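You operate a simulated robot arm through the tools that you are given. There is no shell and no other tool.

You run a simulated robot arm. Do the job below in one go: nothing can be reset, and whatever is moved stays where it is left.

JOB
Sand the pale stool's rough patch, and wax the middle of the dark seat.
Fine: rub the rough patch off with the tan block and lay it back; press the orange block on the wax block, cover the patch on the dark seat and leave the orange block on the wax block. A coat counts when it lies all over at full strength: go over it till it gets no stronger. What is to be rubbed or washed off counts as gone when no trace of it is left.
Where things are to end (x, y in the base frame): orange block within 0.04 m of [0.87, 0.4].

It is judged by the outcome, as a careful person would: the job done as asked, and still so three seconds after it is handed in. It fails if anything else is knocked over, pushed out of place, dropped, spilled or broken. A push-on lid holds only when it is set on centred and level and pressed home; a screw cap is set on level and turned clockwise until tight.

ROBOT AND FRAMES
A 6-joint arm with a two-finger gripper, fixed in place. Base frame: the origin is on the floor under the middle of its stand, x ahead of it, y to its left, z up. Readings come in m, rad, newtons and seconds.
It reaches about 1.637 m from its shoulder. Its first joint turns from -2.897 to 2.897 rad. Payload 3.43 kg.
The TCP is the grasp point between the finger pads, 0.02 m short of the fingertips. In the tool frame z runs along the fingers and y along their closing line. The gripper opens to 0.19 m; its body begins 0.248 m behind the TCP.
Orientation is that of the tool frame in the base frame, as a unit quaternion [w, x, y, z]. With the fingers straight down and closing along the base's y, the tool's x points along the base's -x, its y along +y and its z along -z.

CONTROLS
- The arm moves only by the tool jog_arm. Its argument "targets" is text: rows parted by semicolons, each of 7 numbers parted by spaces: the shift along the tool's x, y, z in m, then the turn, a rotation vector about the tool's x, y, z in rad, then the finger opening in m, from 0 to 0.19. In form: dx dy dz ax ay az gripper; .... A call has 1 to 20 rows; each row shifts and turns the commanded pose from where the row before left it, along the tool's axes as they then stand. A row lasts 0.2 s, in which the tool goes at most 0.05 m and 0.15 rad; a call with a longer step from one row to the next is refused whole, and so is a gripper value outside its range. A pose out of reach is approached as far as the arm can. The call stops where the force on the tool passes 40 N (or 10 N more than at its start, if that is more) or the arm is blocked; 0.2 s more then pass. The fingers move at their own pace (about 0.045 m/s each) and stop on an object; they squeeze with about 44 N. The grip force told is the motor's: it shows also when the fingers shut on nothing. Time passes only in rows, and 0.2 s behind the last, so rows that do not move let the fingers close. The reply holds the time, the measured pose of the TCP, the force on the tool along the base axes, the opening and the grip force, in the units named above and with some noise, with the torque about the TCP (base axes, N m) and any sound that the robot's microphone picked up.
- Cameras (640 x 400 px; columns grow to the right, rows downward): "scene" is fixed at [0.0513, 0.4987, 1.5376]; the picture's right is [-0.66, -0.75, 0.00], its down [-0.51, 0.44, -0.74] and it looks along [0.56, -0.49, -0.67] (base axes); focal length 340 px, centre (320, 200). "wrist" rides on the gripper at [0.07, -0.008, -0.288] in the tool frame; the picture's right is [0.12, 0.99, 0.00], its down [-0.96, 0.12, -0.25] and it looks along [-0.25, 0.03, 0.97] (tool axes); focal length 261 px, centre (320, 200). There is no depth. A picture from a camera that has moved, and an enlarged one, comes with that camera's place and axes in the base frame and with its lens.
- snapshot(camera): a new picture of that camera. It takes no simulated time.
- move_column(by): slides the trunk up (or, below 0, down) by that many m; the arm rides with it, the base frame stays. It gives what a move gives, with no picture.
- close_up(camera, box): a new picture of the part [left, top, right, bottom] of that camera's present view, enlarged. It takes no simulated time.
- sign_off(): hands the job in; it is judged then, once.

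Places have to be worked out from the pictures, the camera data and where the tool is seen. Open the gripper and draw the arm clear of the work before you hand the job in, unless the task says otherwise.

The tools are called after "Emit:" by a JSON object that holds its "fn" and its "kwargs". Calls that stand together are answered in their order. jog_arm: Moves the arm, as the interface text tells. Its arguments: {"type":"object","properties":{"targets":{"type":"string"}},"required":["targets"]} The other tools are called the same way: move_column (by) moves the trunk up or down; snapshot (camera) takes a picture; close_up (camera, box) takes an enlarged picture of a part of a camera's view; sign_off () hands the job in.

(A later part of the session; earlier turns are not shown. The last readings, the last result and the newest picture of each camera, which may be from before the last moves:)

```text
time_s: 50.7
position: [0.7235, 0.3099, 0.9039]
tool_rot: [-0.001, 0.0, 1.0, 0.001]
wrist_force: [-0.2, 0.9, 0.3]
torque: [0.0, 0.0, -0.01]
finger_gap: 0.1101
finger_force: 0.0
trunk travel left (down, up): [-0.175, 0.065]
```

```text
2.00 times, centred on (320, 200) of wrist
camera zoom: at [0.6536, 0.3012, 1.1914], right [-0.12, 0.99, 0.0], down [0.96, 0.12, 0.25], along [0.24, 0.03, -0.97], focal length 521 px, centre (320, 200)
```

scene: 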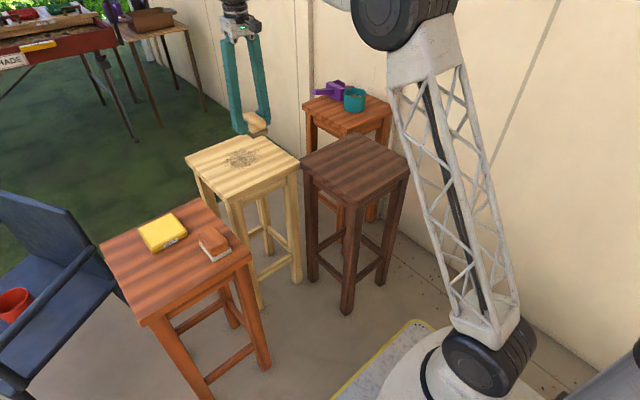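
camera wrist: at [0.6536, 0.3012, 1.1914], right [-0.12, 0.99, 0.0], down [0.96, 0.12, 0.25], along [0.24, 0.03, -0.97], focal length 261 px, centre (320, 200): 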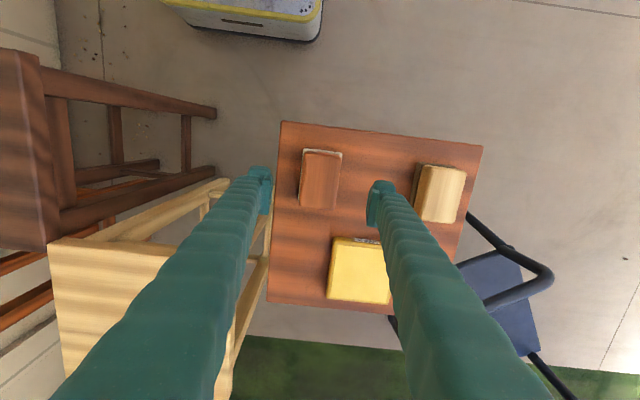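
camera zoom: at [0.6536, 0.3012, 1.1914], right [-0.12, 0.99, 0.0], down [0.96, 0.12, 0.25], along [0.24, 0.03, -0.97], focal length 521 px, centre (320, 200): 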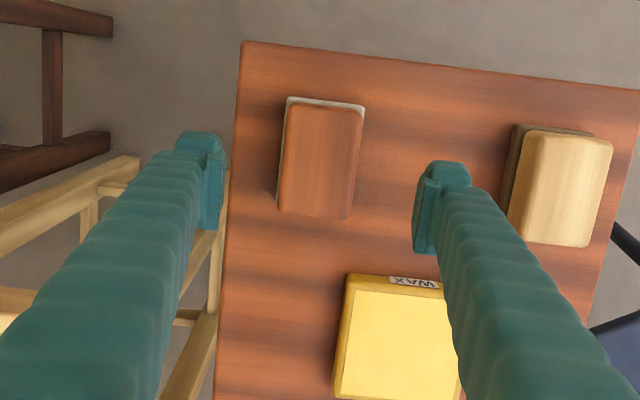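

The orange block's centre is at about (0.720, 0.309), right between the fingers. I descend around it.

Emit:
{"fn": "jog_arm", "kwargs": {"targets": "0 0 0.03 0 0 0 0.11; 0 0 0.03 0 0 0 0.11; 0 0 0.02 0 0 0 0.11; 0 0 0.01 0 0 0 0.11; 0 0 0 0 0 0 0.11"}}

Emit:
{"fn": "close_up", "kwargs": {"camera": "scene", "box": [140, 190, 260, 290]}}

Emit:
{"fn": "snapshot", "kwargs": {"camera": "wrist"}}

```text
time_s: 51.9
position: [0.7219, 0.3107, 0.8093]
tool_rot: [-0.001, 0.0, 1.0, 0.001]
wrist_force: [0.5, 0.3, 0.6]
torque: [0.0, -0.03, 0.0]
finger_gap: 0.1098
finger_force: 0.0
trunk travel left (down, up): [-0.175, 0.065]
```

```text
4.00 times, centred on (200, 240) of scene
camera zoom: at [0.0513, 0.4987, 1.5376], right [-0.66, -0.75, 0.0], down [-0.51, 0.44, -0.74], along [0.56, -0.49, -0.67], focal length 1361 px, centre (800, 40)
```

zoom: 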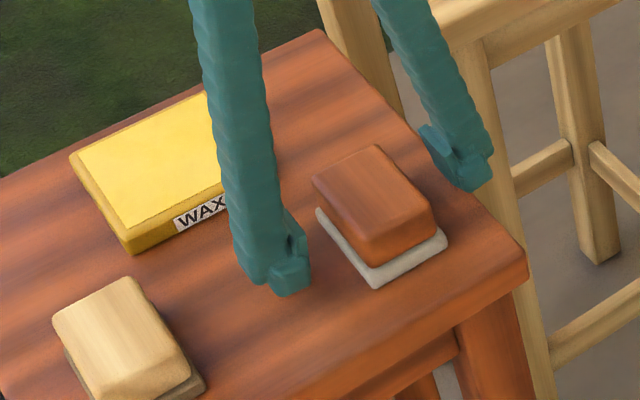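

```text
taken
camera wrist: at [0.6522, 0.3012, 1.0979], right [-0.12, 0.99, 0.0], down [0.96, 0.12, 0.25], along [0.24, 0.03, -0.97], focal length 261 px, centre (320, 200)
```

wrist: 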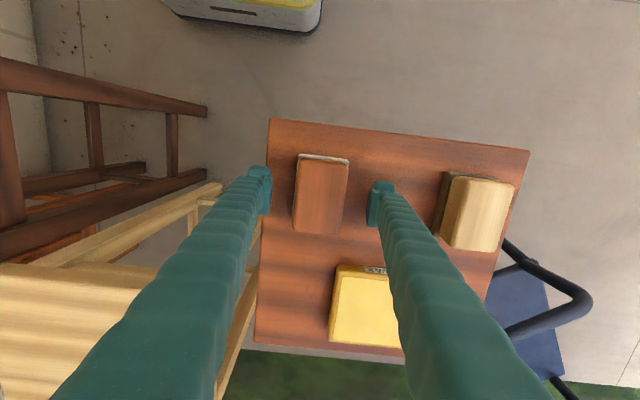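

Fingers straddle the orange handle above its white pad. I close.

Emit:
{"fn": "jog_arm", "kwargs": {"targets": "0 0 0 0 0 0 0.03; 0 0 0 0 0 0 0.03; 0 0 0 0 0 0 0.03; 0 0 0 0 0 0 0.03; 0 0 0 0 0 0 0.03; 0 0 0 0 0 0 0.03"}}

Emit:
{"fn": "close_up", "kwargs": {"camera": "scene", "box": [140, 190, 260, 290]}}

```text
time_s: 53.3
position: [0.7226, 0.3112, 0.8096]
tool_rot: [-0.001, -0.001, 1.0, 0.0]
wrist_force: [1.1, -0.5, 1.0]
torque: [-0.05, 0.01, -0.03]
finger_gap: 0.0527
finger_force: 43.9
trunk travel left (down, up): [-0.175, 0.065]
```

```text
4.00 times, centred on (200, 240) of scene
camera zoom: at [0.0513, 0.4987, 1.5376], right [-0.66, -0.75, 0.0], down [-0.51, 0.44, -0.74], along [0.56, -0.49, -0.67], focal length 1361 px, centre (800, 40)
```

zoom: 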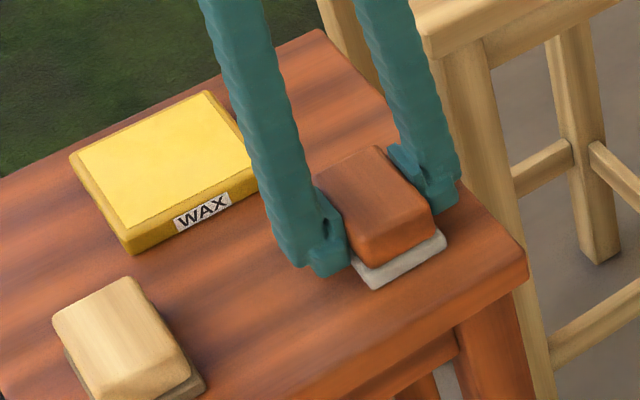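

Good clean grip. I lift and carry the orange block above the wax at (0.87, 0.40).

Emit:
{"fn": "jog_arm", "kwargs": {"targets": "0 0 -0.005 0 0 0 0.03; 0 0 -0.025 0 0 0 0.03; 0 0 -0.04 0 0 0 0.03; 0 0 -0.02 0 0 0 0.03; -0.037 0.0225 0 0 0 0 0.03; -0.037 0.0225 0 0 0 0 0.03; -0.037 0.0225 0 0 0 0 0.03; -0.037 0.0225 0 0 0 0 0.03; 0 0 0 0 0 0 0.03; 0 0 0 0 0 0 0.03"}}

Emit:
{"fn": "close_up", "kwargs": {"camera": "scene", "box": [90, 170, 270, 310]}}

Emit:
{"fn": "snapshot", "kwargs": {"camera": "wrist"}}

```text
time_s: 55.5
position: [0.8673, 0.4014, 0.8992]
tool_rot: [-0.001, -0.001, 1.0, 0.001]
wrist_force: [-0.8, -0.3, -2.2]
torque: [-0.02, 0.02, -0.01]
finger_gap: 0.0528
finger_force: 44.2
trunk travel left (down, up): [-0.175, 0.065]
```

```text
2.86 times, centred on (180, 240) of scene
camera zoom: at [0.0513, 0.4987, 1.5376], right [-0.66, -0.75, 0.0], down [-0.51, 0.44, -0.74], along [0.56, -0.49, -0.67], focal length 972 px, centre (720, 86)
```

zoom: 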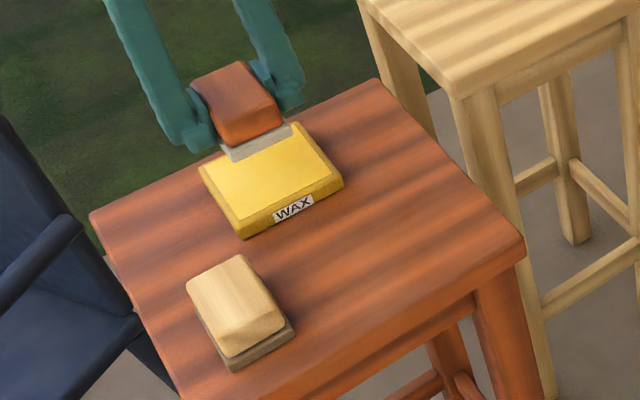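

```text
taken
camera wrist: at [0.7974, 0.3915, 1.1872], right [-0.12, 0.99, 0.0], down [0.96, 0.12, 0.25], along [0.24, 0.03, -0.97], focal length 261 px, centre (320, 200)
```

wrist: 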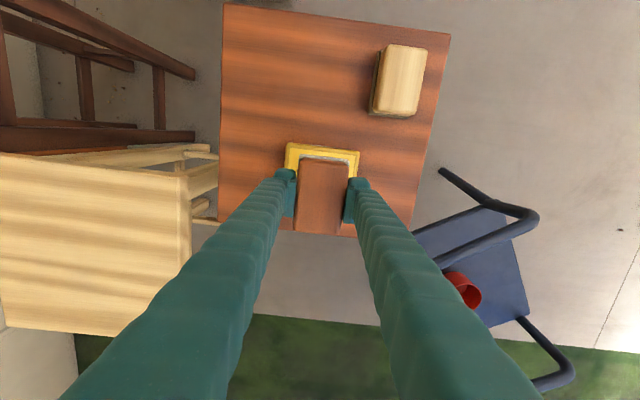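

Centred over the wax. I lower to just above its expected contact height, then in small steps.

Emit:
{"fn": "jog_arm", "kwargs": {"targets": "0 0 0.03 0 0 0 0.03; 0 0 0.015 0 0 0 0.03; 0 0 0.004 0 0 0 0.03; 0 0 0.003 0 0 0 0.03; 0 0 0 0 0 0 0.03"}}

```text
time_s: 56.7
position: [0.867, 0.4003, 0.8472]
tool_rot: [-0.002, -0.001, 1.0, 0.0]
wrist_force: [0.2, 0.0, -2.2]
torque: [-0.01, 0.0, 0.0]
finger_gap: 0.0527
finger_force: 43.6
trunk travel left (down, up): [-0.175, 0.065]
```

Emit:
{"fn": "jog_arm", "kwargs": {"targets": "0 0 0.002 0 0 0 0.03; 0 0 0.002 0 0 0 0.03; 0 0 0.002 0 0 0 0.03; 0 0 0 0 0 0 0.03"}}

```text
time_s: 57.7
position: [0.8686, 0.4003, 0.8416]
tool_rot: [-0.002, -0.001, 1.0, 0.0]
wrist_force: [-0.1, 0.2, -0.9]
torque: [-0.03, 0.0, -0.01]
finger_gap: 0.0528
finger_force: 43.5
trunk travel left (down, up): [-0.175, 0.065]
```

Still free at 0.8416. I continue down in 1.5 mm steps, levelling the tool by 3 mrad.

Emit:
{"fn": "jog_arm", "kwargs": {"targets": "0 0 0.0015 0 -0.003 0 0.03; 0 0 0.0015 0 0 0 0.03; 0 0 0 0 0 0 0.03"}}

```text
time_s: 58.5
position: [0.8682, 0.3997, 0.838]
tool_rot: [0.001, -0.001, 1.0, 0.001]
wrist_force: [0.0, 0.6, -1.6]
torque: [0.01, -0.01, 0.0]
finger_gap: 0.0528
finger_force: 43.4
trunk travel left (down, up): [-0.175, 0.065]
```

Emit:
{"fn": "jog_arm", "kwargs": {"targets": "0 0 0.0015 0 0 0 0.03; 0 0 0.0015 0 0 0 0.03; 0 0 0 0 0 0 0.03"}}

```text
time_s: 59.3
position: [0.8684, 0.3979, 0.8355]
tool_rot: [0.001, -0.001, 1.0, 0.001]
wrist_force: [-1.1, 0.2, -1.4]
torque: [-0.01, -0.01, -0.01]
finger_gap: 0.0529
finger_force: 43.9
trunk travel left (down, up): [-0.175, 0.065]
```

No contact yet at 0.8355. I keep stepping down.

Emit:
{"fn": "jog_arm", "kwargs": {"targets": "0 0 0.0015 0 0 0 0.03; 0 0 0.0015 0 0 0 0.03; 0 0 0 0 0 0 0.03"}}

Emit:
{"fn": "close_up", "kwargs": {"camera": "scene", "box": [110, 180, 230, 270]}}

```text
time_s: 60.1
position: [0.8678, 0.3999, 0.831]
tool_rot: [0.001, -0.001, 1.0, 0.001]
wrist_force: [-0.1, -0.3, 1.1]
torque: [-0.09, 0.09, 0.02]
finger_gap: 0.0526
finger_force: 44.3
trunk travel left (down, up): [-0.175, 0.065]
```

```text
4.44 times, centred on (170, 225) of scene
camera zoom: at [0.0513, 0.4987, 1.5376], right [-0.66, -0.75, 0.0], down [-0.51, 0.44, -0.74], along [0.56, -0.49, -0.67], focal length 1512 px, centre (987, 89)
```

zoom: 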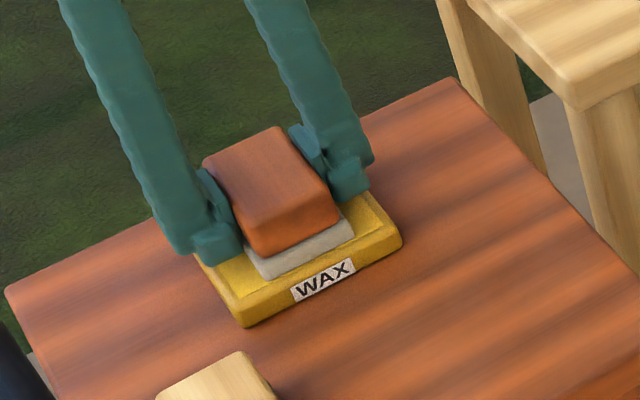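

Contact just started at z ≈ 0.831. I press about 1.5 mm in and hold to take up wax.

Emit:
{"fn": "jog_arm", "kwargs": {"targets": "0 0 0.001 0 0 0 0.03; 0 0 0.0005 0 0 0 0.03; 0 0 0 0 0 0 0.03; 0 0 0 0 0 0 0.03; 0 0 0 0 0 0 0.03"}}

Emit:
{"fn": "close_up", "kwargs": {"camera": "scene", "box": [110, 180, 230, 270]}}

```text
time_s: 61.3
position: [0.8678, 0.4001, 0.8315]
tool_rot: [0.002, -0.001, 1.0, 0.001]
wrist_force: [0.4, -1.1, 25.1]
torque: [-0.23, 0.63, -0.02]
finger_gap: 0.0526
finger_force: 43.9
trunk travel left (down, up): [-0.175, 0.065]
```

```text
4.44 times, centred on (170, 225) of scene
camera zoom: at [0.0513, 0.4987, 1.5376], right [-0.66, -0.75, 0.0], down [-0.51, 0.44, -0.74], along [0.56, -0.49, -0.67], focal length 1512 px, centre (987, 89)
```

zoom: 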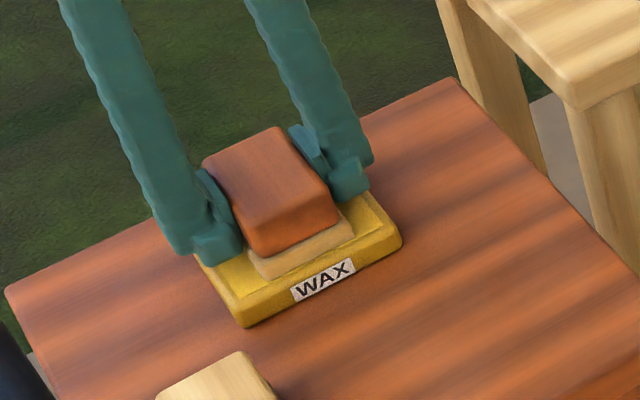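

The pad turned yellow: it is charged with wax. I lift off and move to a place from where the wrist camera sees the whole dark seat.

Emit:
{"fn": "jog_arm", "kwargs": {"targets": "0 0 -0.005 0 0 0 0.03; 0 0 -0.025 0 0 0 0.03; 0 0 -0.04 0 0 0 0.03; 0 0 -0.045 0 0 0 0.03; 0.0084 -0.0409 -0.0045 0 0 0 0.03; 0.0084 -0.0409 -0.0045 0 0 0 0.03; 0.0084 -0.0409 -0.0045 0 0 0 0.03; 0.0084 -0.0409 -0.0045 0 0 0 0.03; 0.0084 -0.0409 -0.0045 0 0 0 0.03; 0.0084 -0.0409 -0.0045 0 0 0 0.03; 0.0084 -0.0409 -0.0045 0 0 0 0.03; 0.0084 -0.0409 -0.0045 0 0 0 0.03; 0.0084 -0.0409 -0.0045 0 0 0 0.03; 0.0084 -0.0409 -0.0045 0 0 0 0.03; 0.0084 -0.0409 -0.0045 0 0 0 0.03; 0 0 0 0 0 0 0.03"}}

Emit:
{"fn": "snapshot", "kwargs": {"camera": "wrist"}}

Emit:
{"fn": "close_up", "kwargs": {"camera": "wrist", "box": [120, 30, 320, 230]}}

Emit:
{"fn": "close_up", "kwargs": {"camera": "scene", "box": [290, 120, 430, 215]}}

```text
time_s: 64.7
position: [0.7778, -0.0539, 0.9935]
tool_rot: [0.001, -0.001, 1.0, 0.001]
wrist_force: [0.6, 0.5, -0.6]
torque: [0.0, 0.02, 0.02]
finger_gap: 0.0529
finger_force: 43.7
trunk travel left (down, up): [-0.175, 0.065]
```

```text
taken
camera wrist: at [0.7068, -0.0633, 1.2813], right [-0.12, 0.99, 0.0], down [0.96, 0.12, 0.25], along [0.25, 0.03, -0.97], focal length 261 px, centre (320, 200)
```

wrist: 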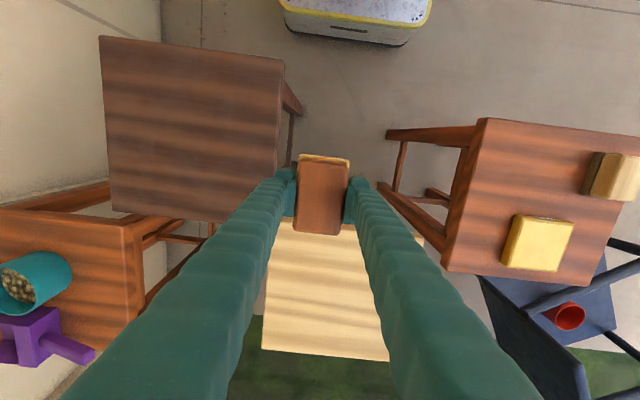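

```text
2.00 times, centred on (220, 130) of wrist
camera zoom: at [0.7068, -0.0633, 1.2813], right [-0.12, 0.99, 0.0], down [0.96, 0.12, 0.25], along [0.25, 0.03, -0.97], focal length 521 px, centre (520, 340)
```

zoom: 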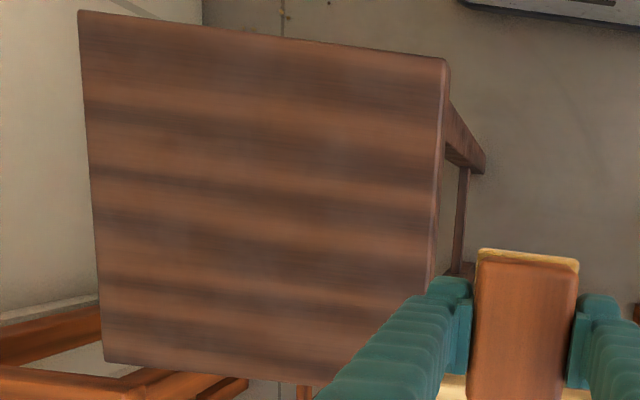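

```text
4.21 times, centred on (360, 168) of scene
camera zoom: at [0.0513, 0.4987, 1.5376], right [-0.66, -0.75, 0.0], down [-0.51, 0.44, -0.74], along [0.56, -0.49, -0.67], focal length 1433 px, centre (152, 337)
```

zoom: 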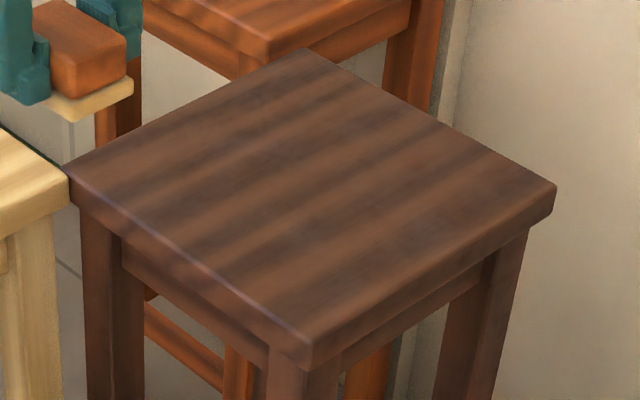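

No obvious outline of a patch; I see only faint blotches. I zoom in more on the dark seat to find its extent.

Emit:
{"fn": "close_up", "kwargs": {"camera": "wrist", "box": [140, 70, 250, 190]}}

Emit:
{"fn": "close_up", "kwargs": {"camera": "scene", "box": [320, 140, 400, 190]}}

```text
3.33 times, centred on (195, 130) of wrist
camera zoom: at [0.7068, -0.0633, 1.2813], right [-0.12, 0.99, 0.0], down [0.96, 0.12, 0.25], along [0.25, 0.03, -0.97], focal length 869 px, centre (737, 433)
```

zoom: 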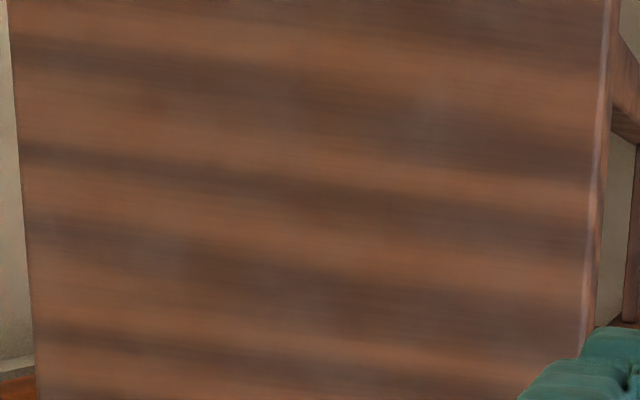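

```text
8.00 times, centred on (360, 165) of scene
camera zoom: at [0.0513, 0.4987, 1.5376], right [-0.66, -0.75, 0.0], down [-0.51, 0.44, -0.74], along [0.56, -0.49, -0.67], focal length 2722 px, centre (0, 480)
```

zoom: 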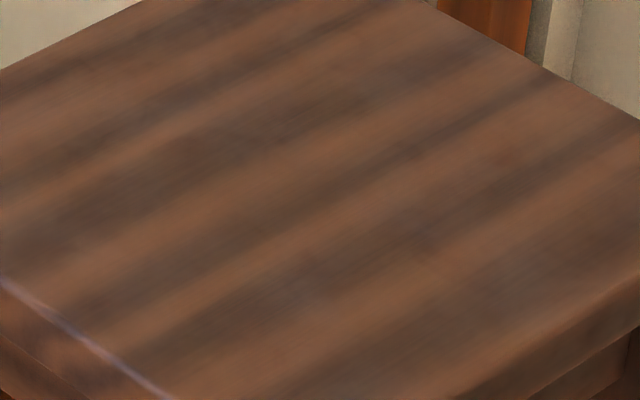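

No outline is visible on the dark seat, so I take its middle: the seat spans x 0.593–0.910, y -0.464–-0.140, centre (0.752, -0.302), and I assume a patch about as wide as the rough one (~0.08 m radius). I move the block over the centre.

Emit:
{"fn": "jog_arm", "kwargs": {"targets": "0.0043 -0.0413 0.0203 0 0 0 0.03; 0.0043 -0.0413 0.0203 0 0 0 0.03; 0.0043 -0.0413 0.0203 0 0 0 0.03; 0.0043 -0.0413 0.0203 0 0 0 0.03; 0.0043 -0.0413 0.0203 0 0 0 0.03; 0.0043 -0.0413 0.0203 0 0 0 0.03; 0 0 0.03 0 0 0 0.03; 0 0 0.015 0 0 0 0.03; 0 0 0.006 0 0 0 0.03; 0 0 0 0 0 0 0.03"}}

Emit:
{"fn": "close_up", "kwargs": {"camera": "scene", "box": [290, 110, 430, 205]}}

```text
time_s: 66.9
position: [0.7513, -0.2994, 0.8205]
tool_rot: [0.002, -0.001, 1.0, 0.001]
wrist_force: [-0.3, 0.1, -0.4]
torque: [0.0, -0.01, -0.02]
finger_gap: 0.0527
finger_force: 44.2
trunk travel left (down, up): [-0.175, 0.065]
```

```text
4.21 times, centred on (360, 158) of scene
camera zoom: at [0.0513, 0.4987, 1.5376], right [-0.66, -0.75, 0.0], down [-0.51, 0.44, -0.74], along [0.56, -0.49, -0.67], focal length 1433 px, centre (152, 379)
```

zoom: 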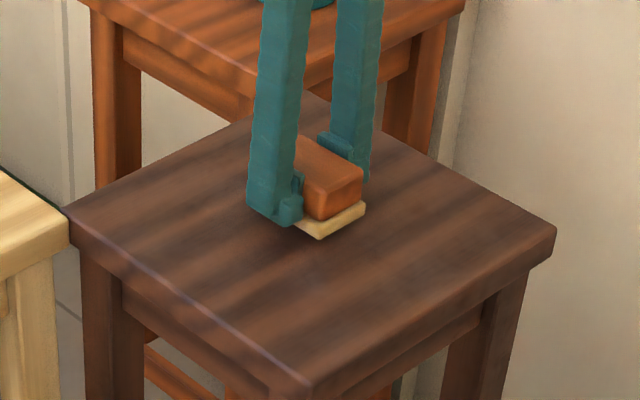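

Hovering a centimetre above the seat. I lower in small steps to contact.

Emit:
{"fn": "jog_arm", "kwargs": {"targets": "0 0 0.003 0 0 0 0.03; 0 0 0.003 0 0 0 0.03; 0 0 0.002 0 0 0 0.03; 0 0 0 0 0 0 0.03"}}

```text
time_s: 67.9
position: [0.7523, -0.2968, 0.8119]
tool_rot: [0.001, 0.0, 1.0, 0.001]
wrist_force: [-0.7, -0.1, -0.5]
torque: [0.01, 0.02, 0.0]
finger_gap: 0.0526
finger_force: 44.2
trunk travel left (down, up): [-0.175, 0.065]
```

Emit:
{"fn": "jog_arm", "kwargs": {"targets": "0 0 0.0015 0 0 0 0.03; 0 0 0.001 0 0 0 0.03; 0 0 0 0 0 0 0.03"}}

```text
time_s: 68.7
position: [0.7504, -0.2966, 0.8104]
tool_rot: [0.002, -0.001, 1.0, 0.001]
wrist_force: [-0.4, 0.2, -1.0]
torque: [0.0, -0.02, -0.01]
finger_gap: 0.0527
finger_force: 44.2
trunk travel left (down, up): [-0.175, 0.065]
```

Emit:
{"fn": "jog_arm", "kwargs": {"targets": "0 0 0.001 0 0 0 0.03; 0 0 0.001 0 0 0 0.03; 0 0 0 0 0 0 0.03"}}

```text
time_s: 69.5
position: [0.7518, -0.2975, 0.81]
tool_rot: [0.001, -0.001, 1.0, 0.001]
wrist_force: [-4.6, 2.8, 11.6]
torque: [-0.16, 0.28, -0.08]
finger_gap: 0.0524
finger_force: 43.6
trunk travel left (down, up): [-0.175, 0.065]
```

Contact at 12 N. I make a first stroke in +y and look at what it leaves.

Emit:
{"fn": "jog_arm", "kwargs": {"targets": "0 0.015 0 0 0 0 0.03; 0 0.02 0 0 0 0 0.03; 0 0.02 0 0 0 0 0.03; 0 0.015 0 0 0 0 0.03; 0 -0.015 0 0 0 0 0.03; 0 -0.02 0 0 0 0 0.03; 0 -0.02 0 0 0 0 0.03; 0 -0.02 0 0 0 0 0.03; 0 -0.02 0 0 0 0 0.03; 0 -0.02 0 0 0 0 0.03; 0 -0.02 0 0 0 0 0.03; 0 -0.01 0 0 0 0 0.03"}}

Emit:
{"fn": "close_up", "kwargs": {"camera": "scene", "box": [290, 110, 430, 205]}}

Emit:
{"fn": "snapshot", "kwargs": {"camera": "wrist"}}

```text
time_s: 72.1
position: [0.7506, -0.3722, 0.81]
tool_rot: [0.001, -0.001, 1.0, 0.0]
wrist_force: [0.5, 9.0, 27.2]
torque: [0.16, 0.11, -0.17]
finger_gap: 0.0531
finger_force: 44.2
trunk travel left (down, up): [-0.175, 0.065]
```

```text
4.21 times, centred on (360, 158) of scene
camera zoom: at [0.0513, 0.4987, 1.5376], right [-0.66, -0.75, 0.0], down [-0.51, 0.44, -0.74], along [0.56, -0.49, -0.67], focal length 1433 px, centre (152, 379)
```

zoom: 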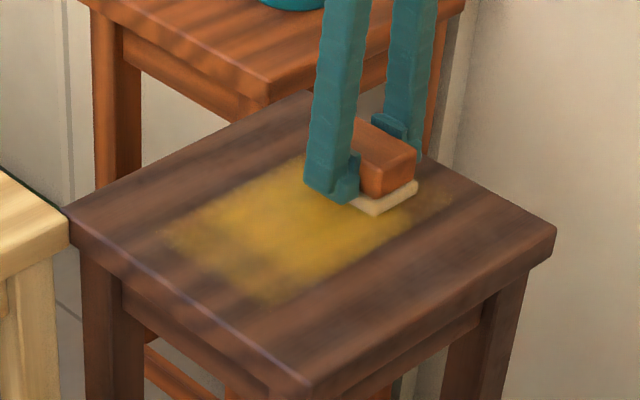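

```text
taken
camera wrist: at [0.6799, -0.3818, 1.0977], right [-0.12, 0.99, 0.0], down [0.96, 0.12, 0.25], along [0.25, 0.03, -0.97], focal length 261 px, centre (320, 200)
```

wrist: 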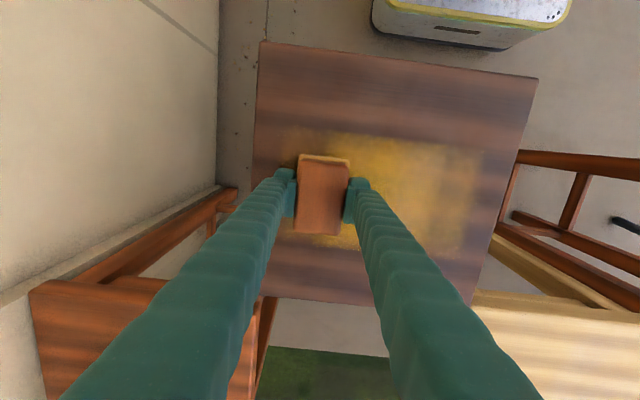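

The wax shows as a yellow film where rubbed, strong along the stroke and weak at the rim; the pad is paler, so it is being used up. I ease the pressure slightly and lay strips on both sides of the first one.

Emit:
{"fn": "jog_arm", "kwargs": {"targets": "-0.02 0 -0.0007 0 0 0 0.03; -0.018 0 0 0 0 0 0.03; 0 0.02 0 0 0 0 0.03; 0 0.02 0 0 0 0 0.03; 0 0.02 0 0 0 0 0.03; 0 0.02 0 0 0 0 0.03; 0 0.02 0 0 0 0 0.03; 0 0.02 0 0 0 0 0.03; 0 0.02 0 0 0 0 0.03; 0.02 0 0 0 0 0 0.03; 0.02 0 0 0 0 0 0.03; 0.02 0 0 0 0 0 0.03; 0.016 0 0 0 0 0 0.03; 0 -0.02 0 0 0 0 0.03; 0 -0.02 0 0 0 0 0.03; 0 -0.02 0 0 0 0 0.03; 0 -0.02 0 0 0 0 0.03; 0 -0.02 0 0 0 0 0.03; 0 -0.02 0 0 0 0 0.03; 0 -0.02 0 0 0 0 0.03"}}

Emit:
{"fn": "close_up", "kwargs": {"camera": "scene", "box": [290, 110, 430, 205]}}

Emit:
{"fn": "snapshot", "kwargs": {"camera": "wrist"}}

```text
time_s: 76.3
position: [0.7139, -0.375, 0.8093]
tool_rot: [0.001, -0.001, 1.0, 0.002]
wrist_force: [-0.2, 0.6, -0.3]
torque: [-0.06, 0.05, 0.0]
finger_gap: 0.0527
finger_force: 44.3
trunk travel left (down, up): [-0.175, 0.065]
```

```text
4.21 times, centred on (360, 158) of scene
camera zoom: at [0.0513, 0.4987, 1.5376], right [-0.66, -0.75, 0.0], down [-0.51, 0.44, -0.74], along [0.56, -0.49, -0.67], focal length 1433 px, centre (152, 379)
```

zoom: 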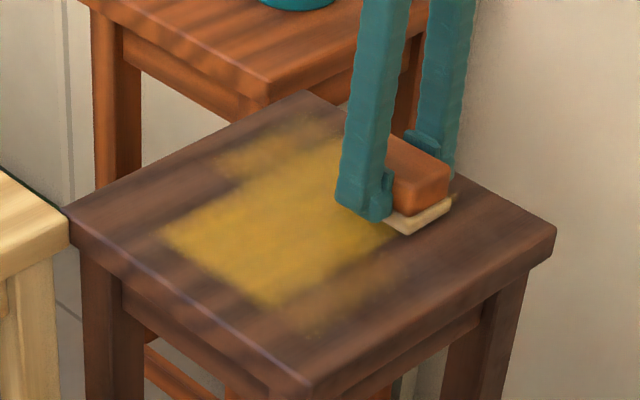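

```text
taken
camera wrist: at [0.6424, -0.3835, 1.0977], right [-0.12, 0.99, 0.0], down [0.96, 0.12, 0.25], along [0.25, 0.03, -0.97], focal length 261 px, centre (320, 200)
```

wrist: 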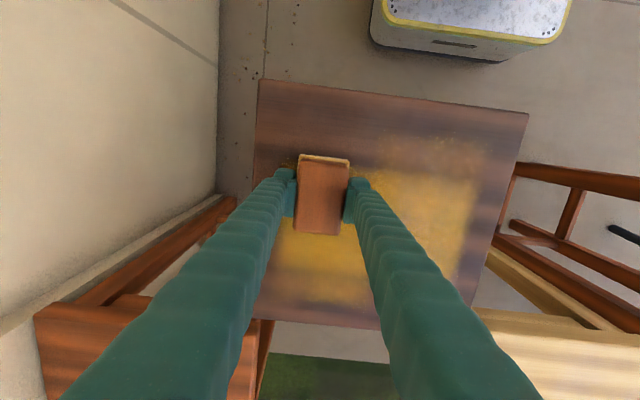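

The centre strip is rich, the outer strips thin (the last one had almost no pressure). I lift to look at the coat from above on the way to recharge.

Emit:
{"fn": "jog_arm", "kwargs": {"targets": "0 0 -0.01 0 0 0 0.03; 0 0 -0.03 0 0 0 0.03; -0.008 0.0401 -0.018 0 0 0 0.03; -0.008 0.0401 -0.018 0 0 0 0.03; -0.008 0.0401 -0.018 0 0 0 0.03; -0.008 0.0401 -0.018 0 0 0 0.03; -0.008 0.0401 -0.018 0 0 0 0.03; -0.008 0.0401 -0.018 0 0 0 0.03; -0.008 0.0401 -0.018 0 0 0 0.03; -0.008 0.0401 -0.018 0 0 0 0.03; 0 0 0 0 0 0 0.03"}}

Emit:
{"fn": "close_up", "kwargs": {"camera": "wrist", "box": [90, 20, 310, 230]}}

Emit:
{"fn": "close_up", "kwargs": {"camera": "scene", "box": [290, 120, 430, 215]}}

```text
time_s: 78.7
position: [0.7764, -0.053, 0.9942]
tool_rot: [0.001, -0.001, 1.0, 0.001]
wrist_force: [0.2, 0.0, -1.0]
torque: [0.0, -0.02, 0.04]
finger_gap: 0.0524
finger_force: 44.2
trunk travel left (down, up): [-0.175, 0.065]
```

```text
1.90 times, centred on (200, 125) of wrist
camera zoom: at [0.7049, -0.0625, 1.2827], right [-0.12, 0.99, 0.0], down [0.96, 0.12, 0.25], along [0.25, 0.03, -0.97], focal length 496 px, centre (549, 343)
```

zoom: 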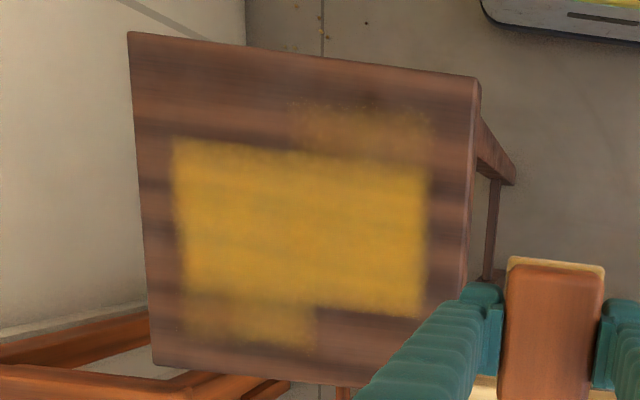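

```text
4.21 times, centred on (360, 168) of scene
camera zoom: at [0.0513, 0.4987, 1.5376], right [-0.66, -0.75, 0.0], down [-0.51, 0.44, -0.74], along [0.56, -0.49, -0.67], focal length 1433 px, centre (152, 337)
```

zoom: 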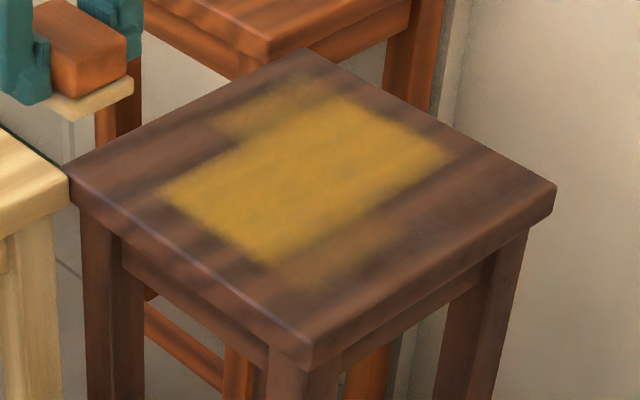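

The strong coat is now a rectangle x 0.675–0.835, y -0.43–-0.18, with thin margins at two sides. I go back to the wax to recharge before building it up.

Emit:
{"fn": "jog_arm", "kwargs": {"targets": "-0.0083 0.0412 0.004 0 0 0 0.03; -0.0083 0.0412 0.004 0 0 0 0.03; -0.0083 0.0412 0.004 0 0 0 0.03; -0.0083 0.0412 0.004 0 0 0 0.03; -0.0083 0.0412 0.004 0 0 0 0.03; -0.0083 0.0412 0.004 0 0 0 0.03; -0.0083 0.0412 0.004 0 0 0 0.03; -0.0083 0.0412 0.004 0 0 0 0.03; -0.0083 0.0412 0.004 0 0 0 0.03; -0.0083 0.0412 0.004 0 0 0 0.03; -0.0083 0.0412 0.004 0 0 0 0.03; 0 0 0.03 0 0 0 0.03; 0 0 0.04 0 0 0 0.03; 0 0 0.02 0 0 0 0.03; 0 0 0.015 0 0 0 0.03; 0 0 0.006 0 0 0 0.03; 0 0 0 0 0 0 0.03"}}

Emit:
{"fn": "close_up", "kwargs": {"camera": "scene", "box": [110, 180, 230, 270]}}

```text
time_s: 82.3
position: [0.8684, 0.402, 0.8401]
tool_rot: [0.001, -0.002, 1.0, 0.0]
wrist_force: [-0.2, -0.1, -0.6]
torque: [0.02, 0.0, 0.02]
finger_gap: 0.053
finger_force: 44.1
trunk travel left (down, up): [-0.175, 0.065]
```

```text
4.44 times, centred on (170, 225) of scene
camera zoom: at [0.0513, 0.4987, 1.5376], right [-0.66, -0.75, 0.0], down [-0.51, 0.44, -0.74], along [0.56, -0.49, -0.67], focal length 1512 px, centre (987, 89)
```

zoom: 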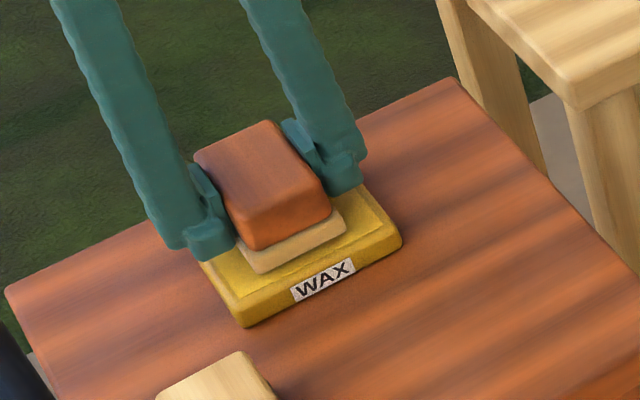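

The pad is still tan, just above the wax. I press it on again.

Emit:
{"fn": "jog_arm", "kwargs": {"targets": "0 0 0.004 0 0 0 0.03; 0 0 0.003 0 0 0 0.03; 0 0 0.001 0 0 0 0.03; 0 0 0 0 0 0 0.03"}}

```text
time_s: 83.3
position: [0.867, 0.4023, 0.8329]
tool_rot: [0.001, 0.0, 1.0, 0.001]
wrist_force: [-0.6, -0.3, 15.9]
torque: [-0.25, 0.38, 0.01]
finger_gap: 0.0526
finger_force: 44.2
trunk travel left (down, up): [-0.175, 0.065]
```

Emit:
{"fn": "jog_arm", "kwargs": {"targets": "0 0 0.0005 0 0 0 0.03; 0 0 0 0 0 0 0.03; 0 0 0 0 0 0 0.03; 0 0 0 0 0 0 0.03; 0 0 0 0 0 0 0.03; 0 0 0 0 0 0 0.03"}}

Emit:
{"fn": "close_up", "kwargs": {"camera": "scene", "box": [110, 180, 230, 270]}}

```text
time_s: 84.7
position: [0.8669, 0.402, 0.8319]
tool_rot: [0.002, -0.001, 1.0, 0.001]
wrist_force: [4.4, 4.1, 26.2]
torque: [-0.06, 0.02, 0.0]
finger_gap: 0.0527
finger_force: 44.1
trunk travel left (down, up): [-0.175, 0.065]
```

```text
4.44 times, centred on (170, 225) of scene
camera zoom: at [0.0513, 0.4987, 1.5376], right [-0.66, -0.75, 0.0], down [-0.51, 0.44, -0.74], along [0.56, -0.49, -0.67], focal length 1512 px, centre (987, 89)
```

zoom: 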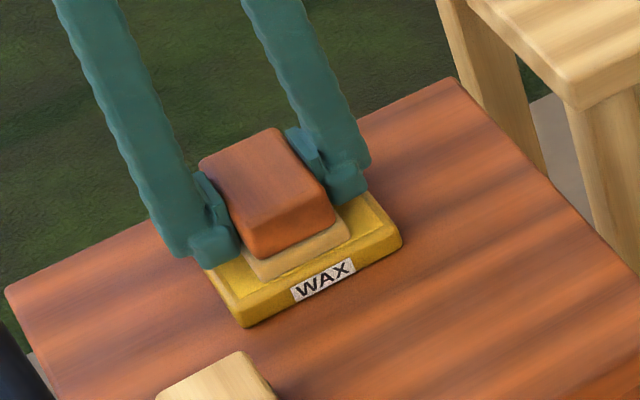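

Charged again. I lift and carry the block back over the dark seat, to the strip on the robot's side.

Emit:
{"fn": "jog_arm", "kwargs": {"targets": "0 0 -0.005 0 0 0 0.03; 0 0 -0.03 0 0 0 0.03; 0 0 -0.04 0 0 0 0.03; 0 0 -0.043 0 0 0 0.03; 0.00967 -0.04247 0 0 0 0 0.03; 0.00967 -0.04247 0 0 0 0 0.03; 0.00967 -0.04247 0 0 0 0 0.03; 0.00967 -0.04247 0 0 0 0 0.03; 0.00967 -0.04247 0 0 0 0 0.03; 0.00967 -0.04247 0 0 0 0 0.03; 0.00967 -0.04247 0 0 0 0 0.03; 0.00967 -0.04247 0 0 0 0 0.03; 0.00967 -0.04247 0 0 0 0 0.03; 0.00967 -0.04247 0 0 0 0 0.03; 0.00967 -0.04247 0 0 0 0 0.03; 0.00967 -0.04247 0 0 0 0 0.03; 0.00967 -0.04247 0 0 0 0 0.03; 0.00967 -0.04247 0 0 0 0 0.03; 0.00967 -0.04247 0 0 0 0 0.03; 0 0 0 0 0 0 0.03"}}

Emit:
{"fn": "jog_arm", "kwargs": {"targets": "0 0 0.04 0 0 0 0.03; 0 0 0.04 0 0 0 0.03; 0 0 0.03 0 0 0 0.03; 0 0 0.018 0 0 0 0.03; 0 0 0 0 0 0 0.03"}}

```text
time_s: 88.9
position: [0.7253, -0.2352, 0.9472]
tool_rot: [0.001, 0.0, 1.0, 0.001]
wrist_force: [-0.1, 0.4, -0.9]
torque: [0.02, 0.0, 0.02]
finger_gap: 0.0528
finger_force: 44.6
trunk travel left (down, up): [-0.175, 0.065]
```

```text
time_s: 90.1
position: [0.7223, -0.2379, 0.8203]
tool_rot: [0.001, -0.001, 1.0, 0.001]
wrist_force: [0.3, 0.2, -1.1]
torque: [-0.01, 0.02, -0.05]
finger_gap: 0.0529
finger_force: 44.2
trunk travel left (down, up): [-0.175, 0.065]
```

Just above the seat at (0.722, -0.238). I lower gently onto it.

Emit:
{"fn": "jog_arm", "kwargs": {"targets": "0 0 0.004 0 0 0 0.03; 0 0 0.003 0 0 0 0.03; 0 0 0.002 0 0 0 0.03; 0 0 0.001 0 0 0 0.03; 0 0 0 0 0 0 0.03"}}

```text
time_s: 91.3
position: [0.7241, -0.2358, 0.8095]
tool_rot: [0.001, -0.001, 1.0, 0.001]
wrist_force: [0.8, 0.6, -0.6]
torque: [0.0, -0.03, 0.01]
finger_gap: 0.0526
finger_force: 44.0
trunk travel left (down, up): [-0.175, 0.065]
```

Emit:
{"fn": "jog_arm", "kwargs": {"targets": "0 0 0.001 0 0 0 0.03; 0 0 0.0005 0 0 0 0.03; 0 0 0 0 0 0 0.03"}}

```text
time_s: 92.1
position: [0.7232, -0.2371, 0.8102]
tool_rot: [0.001, 0.0, 1.0, 0.0]
wrist_force: [-1.6, -1.7, 26.2]
torque: [-0.14, 0.47, -0.03]
finger_gap: 0.0528
finger_force: 44.7
trunk travel left (down, up): [-0.175, 0.065]
```

Contact at 26 N; I ease slightly and stroke in -y along x ≈ 0.722, shift to x ≈ 0.785 and stroke back.

Emit:
{"fn": "jog_arm", "kwargs": {"targets": "0 0 -0.0007 0 0 0 0.03; 0 -0.02 0 0 0 0 0.03; 0 -0.02 0 0 0 0 0.03; 0 -0.02 0 0 0 0 0.03; 0 -0.02 0 0 0 0 0.03; 0 -0.02 0 0 0 0 0.03; 0 -0.02 0 0 0 0 0.03; 0 -0.016 0 0 0 0 0.03"}}

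Emit:
{"fn": "close_up", "kwargs": {"camera": "scene", "box": [290, 110, 430, 205]}}

```text
time_s: 93.9
position: [0.7236, -0.3717, 0.8103]
tool_rot: [0.001, -0.002, 1.0, -0.001]
wrist_force: [-0.7, 7.1, 24.0]
torque: [0.12, 0.16, -0.17]
finger_gap: 0.0527
finger_force: 44.1
trunk travel left (down, up): [-0.175, 0.065]
```

```text
4.21 times, centred on (360, 158) of scene
camera zoom: at [0.0513, 0.4987, 1.5376], right [-0.66, -0.75, 0.0], down [-0.51, 0.44, -0.74], along [0.56, -0.49, -0.67], focal length 1433 px, centre (152, 379)
```

zoom: 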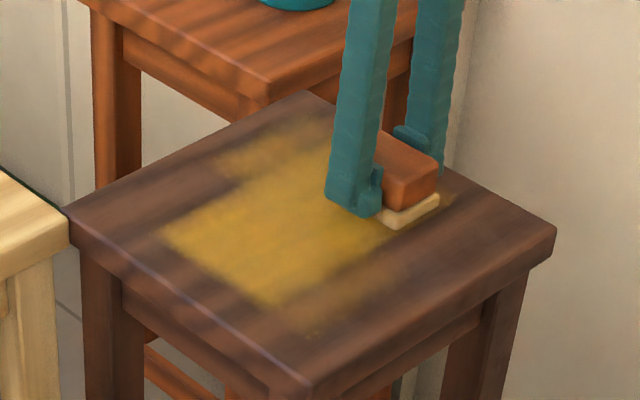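

I continue with the far strip: shift to x ≈ 0.785 and stroke back in +y, then return along the centre.

Emit:
{"fn": "jog_arm", "kwargs": {"targets": "-0.02 0 -0.0003 0 0 0 0.03; -0.02 0 0 0 0 0 0.03; -0.02 0 0 0 0 0 0.03; 0 0.02 0 0 0 0 0.03; 0 0.02 0 0 0 0 0.03; 0 0.02 0 0 0 0 0.03; 0 0.02 0 0 0 0 0.03; 0 0.02 0 0 0 0 0.03; 0 0.02 0 0 0 0 0.03; 0 0.016 0 0 0 0 0.03; 0.015 0 0 0 0 0 0.03; 0.015 0 0 0 0 0 0.03"}}

Emit:
{"fn": "close_up", "kwargs": {"camera": "scene", "box": [290, 110, 430, 205]}}

```text
time_s: 96.5
position: [0.755, -0.2362, 0.8114]
tool_rot: [0.0, -0.001, 1.0, 0.001]
wrist_force: [0.2, 0.6, -0.6]
torque: [0.01, 0.06, -0.01]
finger_gap: 0.0527
finger_force: 43.9
trunk travel left (down, up): [-0.175, 0.065]
```

```text
4.21 times, centred on (360, 158) of scene
camera zoom: at [0.0513, 0.4987, 1.5376], right [-0.66, -0.75, 0.0], down [-0.51, 0.44, -0.74], along [0.56, -0.49, -0.67], focal length 1433 px, centre (152, 379)
```

zoom: 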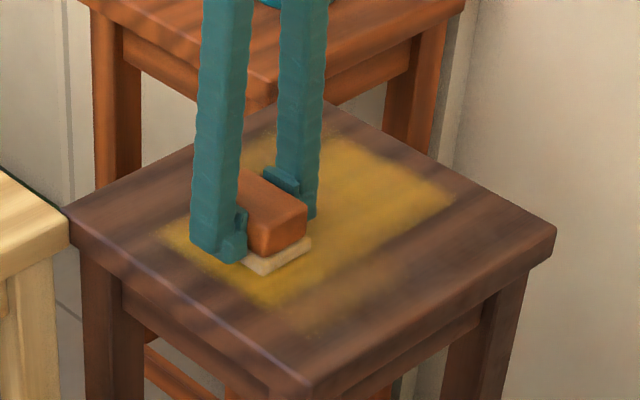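

Contact was lost at the end of that strip (force ~0). I lower slightly to regain pressure here.

Emit:
{"fn": "jog_arm", "kwargs": {"targets": "0 0 0.0007 0 0 0 0.03; 0 0 0.0005 0 0 0 0.03; 0 0 0 0 0 0 0.03"}}

```text
time_s: 97.3
position: [0.753, -0.2363, 0.8094]
tool_rot: [0.001, -0.001, 1.0, 0.0]
wrist_force: [-0.7, 1.0, 10.4]
torque: [-0.07, 0.2, 0.04]
finger_gap: 0.0525
finger_force: 43.8
trunk travel left (down, up): [-0.175, 0.065]
```

Now 10 N. I stroke along the far strip (x ≈ 0.79) in -y and back along the near strip (x ≈ 0.72).

Emit:
{"fn": "jog_arm", "kwargs": {"targets": "-0.018 0 0 0 0 0 0.03; -0.018 0 0 0 0 0 0.03; 0 -0.02 0 0 0 0 0.03; 0 -0.02 0 0 0 0 0.03; 0 -0.02 0 0 0 0 0.03; 0 -0.02 0 0 0 0 0.03; 0 -0.02 0 0 0 0 0.03; 0 -0.02 0 0 0 0 0.03; 0 -0.015 0 0 0 0 0.03"}}

Emit:
{"fn": "close_up", "kwargs": {"camera": "scene", "box": [290, 110, 430, 205]}}

```text
time_s: 99.3
position: [0.7881, -0.3693, 0.8091]
tool_rot: [0.001, -0.002, 1.0, 0.001]
wrist_force: [1.2, 8.7, 29.7]
torque: [0.16, 0.09, -0.17]
finger_gap: 0.0525
finger_force: 44.1
trunk travel left (down, up): [-0.175, 0.065]
```

```text
4.21 times, centred on (360, 158) of scene
camera zoom: at [0.0513, 0.4987, 1.5376], right [-0.66, -0.75, 0.0], down [-0.51, 0.44, -0.74], along [0.56, -0.49, -0.67], focal length 1433 px, centre (152, 379)
```

zoom: 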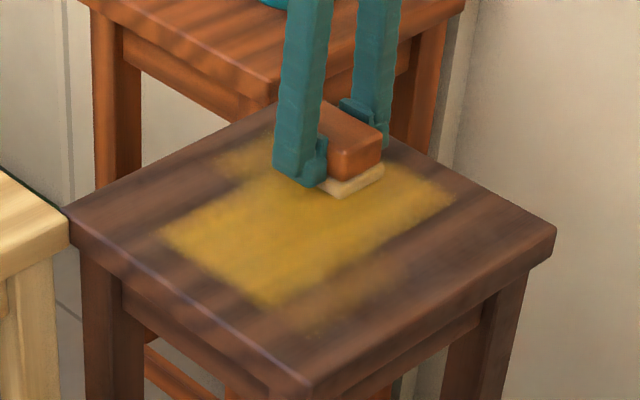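

Let me also do the return stroke on the near strip (x ≈ 0.72), then lift and compare from above.

Emit:
{"fn": "jog_arm", "kwargs": {"targets": "0.02 0 -0.0005 0 0 0 0.03; 0.02 0 0 0 0 0 0.03; 0.02 0 0 0 0 0 0.03; 0.008 0 0 0 0 0 0.03; 0 0.02 0.0002 0 0 0 0.03; 0 0.02 0.0002 0 0 0 0.03; 0 0.02 0.0001 0 0 0 0.03; 0 0.02 0 0 0 0 0.03; 0 0.02 0 0 0 0 0.03; 0 0.02 0 0 0 0 0.03; 0 0.015 0 0 0 0 0.03"}}

Emit:
{"fn": "close_up", "kwargs": {"camera": "scene", "box": [290, 110, 430, 205]}}

```text
time_s: 99.9
position: [0.7531, -0.3718, 0.8092]
tool_rot: [0.003, -0.001, 1.0, -0.001]
wrist_force: [-6.5, -3.9, 17.5]
torque: [0.09, 0.85, 0.18]
finger_gap: 0.0527
finger_force: 43.7
trunk travel left (down, up): [-0.175, 0.065]
stopped in row 2: the force on the tool passed its limit at 42 N (the readings are from after the stop); the commanded pose is now the measured one
```

```text
4.21 times, centred on (360, 158) of scene
camera zoom: at [0.0513, 0.4987, 1.5376], right [-0.66, -0.75, 0.0], down [-0.51, 0.44, -0.74], along [0.56, -0.49, -0.67], focal length 1433 px, centre (152, 379)
```

zoom: 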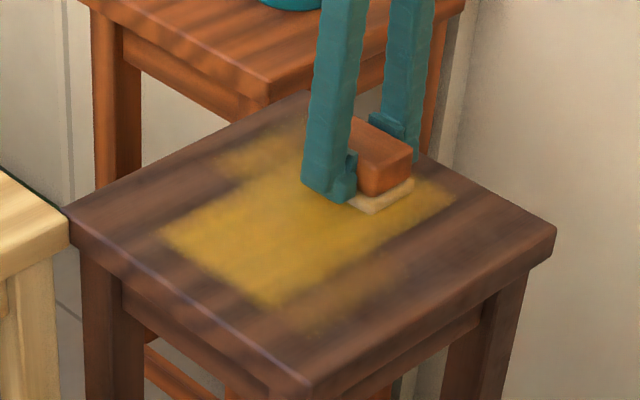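

Another force stop, so I lift off, level the tool and look at the coat from above.

Emit:
{"fn": "jog_arm", "kwargs": {"targets": "0 0 -0.01 0 0.005 0 0.03; 0 0 -0.035 0 0 0 0.03; -0.003 0.0401 -0.0176 0 0 0 0.03; -0.003 0.0401 -0.0176 0 0 0 0.03; -0.003 0.0401 -0.0176 0 0 0 0.03; -0.003 0.0401 -0.0176 0 0 0 0.03; -0.003 0.0401 -0.0176 0 0 0 0.03; -0.003 0.0401 -0.0176 0 0 0 0.03; -0.003 0.0401 -0.0176 0 0 0 0.03; -0.003 0.0401 -0.0176 0 0 0 0.03; 0 0 0 0 0 0 0.03"}}

Emit:
{"fn": "close_up", "kwargs": {"camera": "wrist", "box": [90, 20, 310, 230]}}

Emit:
{"fn": "close_up", "kwargs": {"camera": "scene", "box": [290, 120, 430, 215]}}

```text
time_s: 102.3
position: [0.778, -0.046, 0.9952]
tool_rot: [0.0, -0.001, 1.0, 0.0]
wrist_force: [-0.4, 0.0, -1.2]
torque: [-0.02, 0.0, 0.01]
finger_gap: 0.0527
finger_force: 44.4
trunk travel left (down, up): [-0.175, 0.065]
```

```text
1.90 times, centred on (200, 125) of wrist
camera zoom: at [0.7076, -0.0563, 1.2836], right [-0.12, 0.99, 0.0], down [0.96, 0.12, 0.25], along [0.25, 0.03, -0.97], focal length 496 px, centre (549, 343)
```

zoom: 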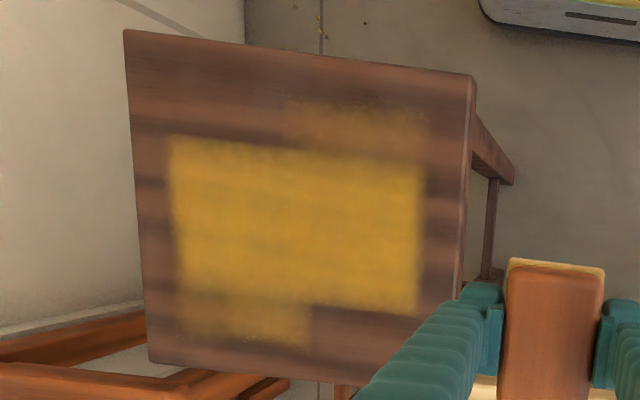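

```text
4.21 times, centred on (360, 168) of scene
camera zoom: at [0.0513, 0.4987, 1.5376], right [-0.66, -0.75, 0.0], down [-0.51, 0.44, -0.74], along [0.56, -0.49, -0.67], focal length 1433 px, centre (152, 337)
```

zoom: 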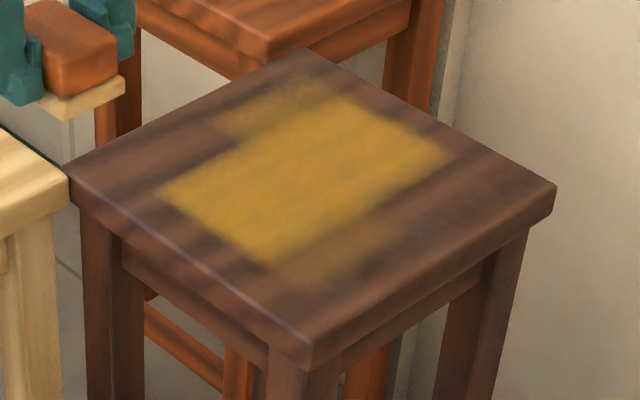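

The rich rectangle is a bit stronger, but the thin margins (near x 0.65 and x 0.86) did not change: my strips at x 0.722/0.788 didn't reach them. I recharge once more, then go wider so the whole middle gets a full, even coat.

Emit:
{"fn": "jog_arm", "kwargs": {"targets": "-0.0082 0.0406 0.004 0 0 0 0.03; -0.0082 0.0406 0.004 0 0 0 0.03; -0.0082 0.0406 0.004 0 0 0 0.03; -0.0082 0.0406 0.004 0 0 0 0.03; -0.0082 0.0406 0.004 0 0 0 0.03; -0.0082 0.0406 0.004 0 0 0 0.03; -0.0082 0.0406 0.004 0 0 0 0.03; -0.0082 0.0406 0.004 0 0 0 0.03; -0.0082 0.0406 0.004 0 0 0 0.03; -0.0082 0.0406 0.004 0 0 0 0.03; -0.0082 0.0406 0.004 0 0 0 0.03; 0 0 0.03 0 0 0 0.03; 0 0 0.04 0 0 0 0.03; 0 0 0.02 0 0 0 0.03; 0 0 0.015 0 0 0 0.03; 0 0 0.006 0 0 0 0.03; 0 0 0.005 0 0 0 0.03; 0 0 0.002 0 0 0 0.03; 0 0 0 0 0 0 0.03"}}

```text
time_s: 106.3
position: [0.8679, 0.3965, 0.8316]
tool_rot: [0.0, -0.001, 1.0, 0.0]
wrist_force: [-0.9, -1.3, 7.4]
torque: [0.0, -0.27, -0.07]
finger_gap: 0.0526
finger_force: 44.2
trunk travel left (down, up): [-0.175, 0.065]
```

Emit:
{"fn": "jog_arm", "kwargs": {"targets": "0 0 0.0008 0 0 0 0.03; 0 0 0.0003 0 0 0 0.03; 0 0 0 0 0 0 0.03; 0 0 0 0 0 0 0.03; 0 0 0 0 0 0 0.03; 0 0 0 0 0 0 0.03; 0 0 0 0 0 0 0.03"}}

Emit:
{"fn": "close_up", "kwargs": {"camera": "scene", "box": [110, 180, 230, 270]}}

```text
time_s: 107.9
position: [0.866, 0.3957, 0.8314]
tool_rot: [0.001, -0.002, 1.0, 0.0]
wrist_force: [5.4, 5.2, 24.7]
torque: [0.09, -0.24, 0.02]
finger_gap: 0.0527
finger_force: 44.3
trunk travel left (down, up): [-0.175, 0.065]
```

```text
4.44 times, centred on (170, 225) of scene
camera zoom: at [0.0513, 0.4987, 1.5376], right [-0.66, -0.75, 0.0], down [-0.51, 0.44, -0.74], along [0.56, -0.49, -0.67], focal length 1512 px, centre (987, 89)
```

zoom: 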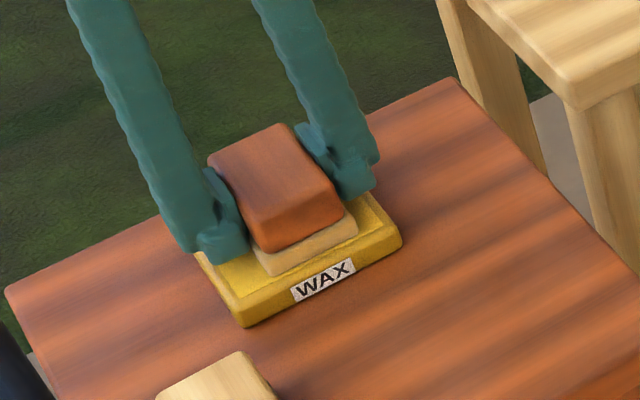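

Charged again. I carry it back to the dark seat, this time starting at x ≈ 0.70, y ≈ -0.235.

Emit:
{"fn": "jog_arm", "kwargs": {"targets": "0 0 -0.005 0 0 0 0.03; 0 0 -0.03 0 0 0 0.03; 0 0 -0.04 0 0 0 0.03; 0 0 -0.043 0 0 0 0.03; 0.01113 -0.0421 0 0 0 0 0.03; 0.01113 -0.0421 0 0 0 0 0.03; 0.01113 -0.0421 0 0 0 0 0.03; 0.01113 -0.0421 0 0 0 0 0.03; 0.01113 -0.0421 0 0 0 0 0.03; 0.01113 -0.0421 0 0 0 0 0.03; 0.01113 -0.0421 0 0 0 0 0.03; 0.01113 -0.0421 0 0 0 0 0.03; 0.01113 -0.0421 0 0 0 0 0.03; 0.01113 -0.0421 0 0 0 0 0.03; 0.01113 -0.0421 0 0 0 0 0.03; 0.01113 -0.0421 0 0 0 0 0.03; 0.01113 -0.0421 0 0 0 0 0.03; 0.01113 -0.0421 0 0 0 0 0.03; 0.01113 -0.0421 0 0 0 0 0.03; 0 0 0 0 0 0 0.03"}}

Emit:
{"fn": "jog_arm", "kwargs": {"targets": "0 0 0.04 0 0 0 0.03; 0 0 0.04 0 0 0 0.03; 0 0 0.03 0 0 0 0.03; 0 0 0.018 0 0 0 0.03; 0 0 0.006 0 0 0 0.03; 0 0 0 0 0 0 0.03"}}

```text
time_s: 112.1
position: [0.6999, -0.2363, 0.9507]
tool_rot: [0.0, -0.003, 1.0, 0.0]
wrist_force: [0.2, 0.5, -0.9]
torque: [0.02, -0.02, -0.02]
finger_gap: 0.0528
finger_force: 44.4
trunk travel left (down, up): [-0.175, 0.065]
```

```text
time_s: 113.5
position: [0.7013, -0.2336, 0.8153]
tool_rot: [0.001, -0.001, 1.0, -0.001]
wrist_force: [-0.2, 0.5, -1.5]
torque: [-0.02, 0.01, 0.04]
finger_gap: 0.0527
finger_force: 44.5
trunk travel left (down, up): [-0.175, 0.065]
```

Hovering about 4 mm above. I lower to contact.

Emit:
{"fn": "jog_arm", "kwargs": {"targets": "0 0 0.003 0 0 0 0.03; 0 0 0.0015 0 0 0 0.03; 0 0 0.001 0 0 0 0.03; 0 0 0 0 0 0 0.03"}}

```text
time_s: 114.5
position: [0.7027, -0.2356, 0.8095]
tool_rot: [0.0, -0.001, 1.0, 0.0]
wrist_force: [-2.6, -0.5, 6.4]
torque: [0.12, -0.14, 0.03]
finger_gap: 0.0525
finger_force: 43.6
trunk travel left (down, up): [-0.175, 0.065]
```

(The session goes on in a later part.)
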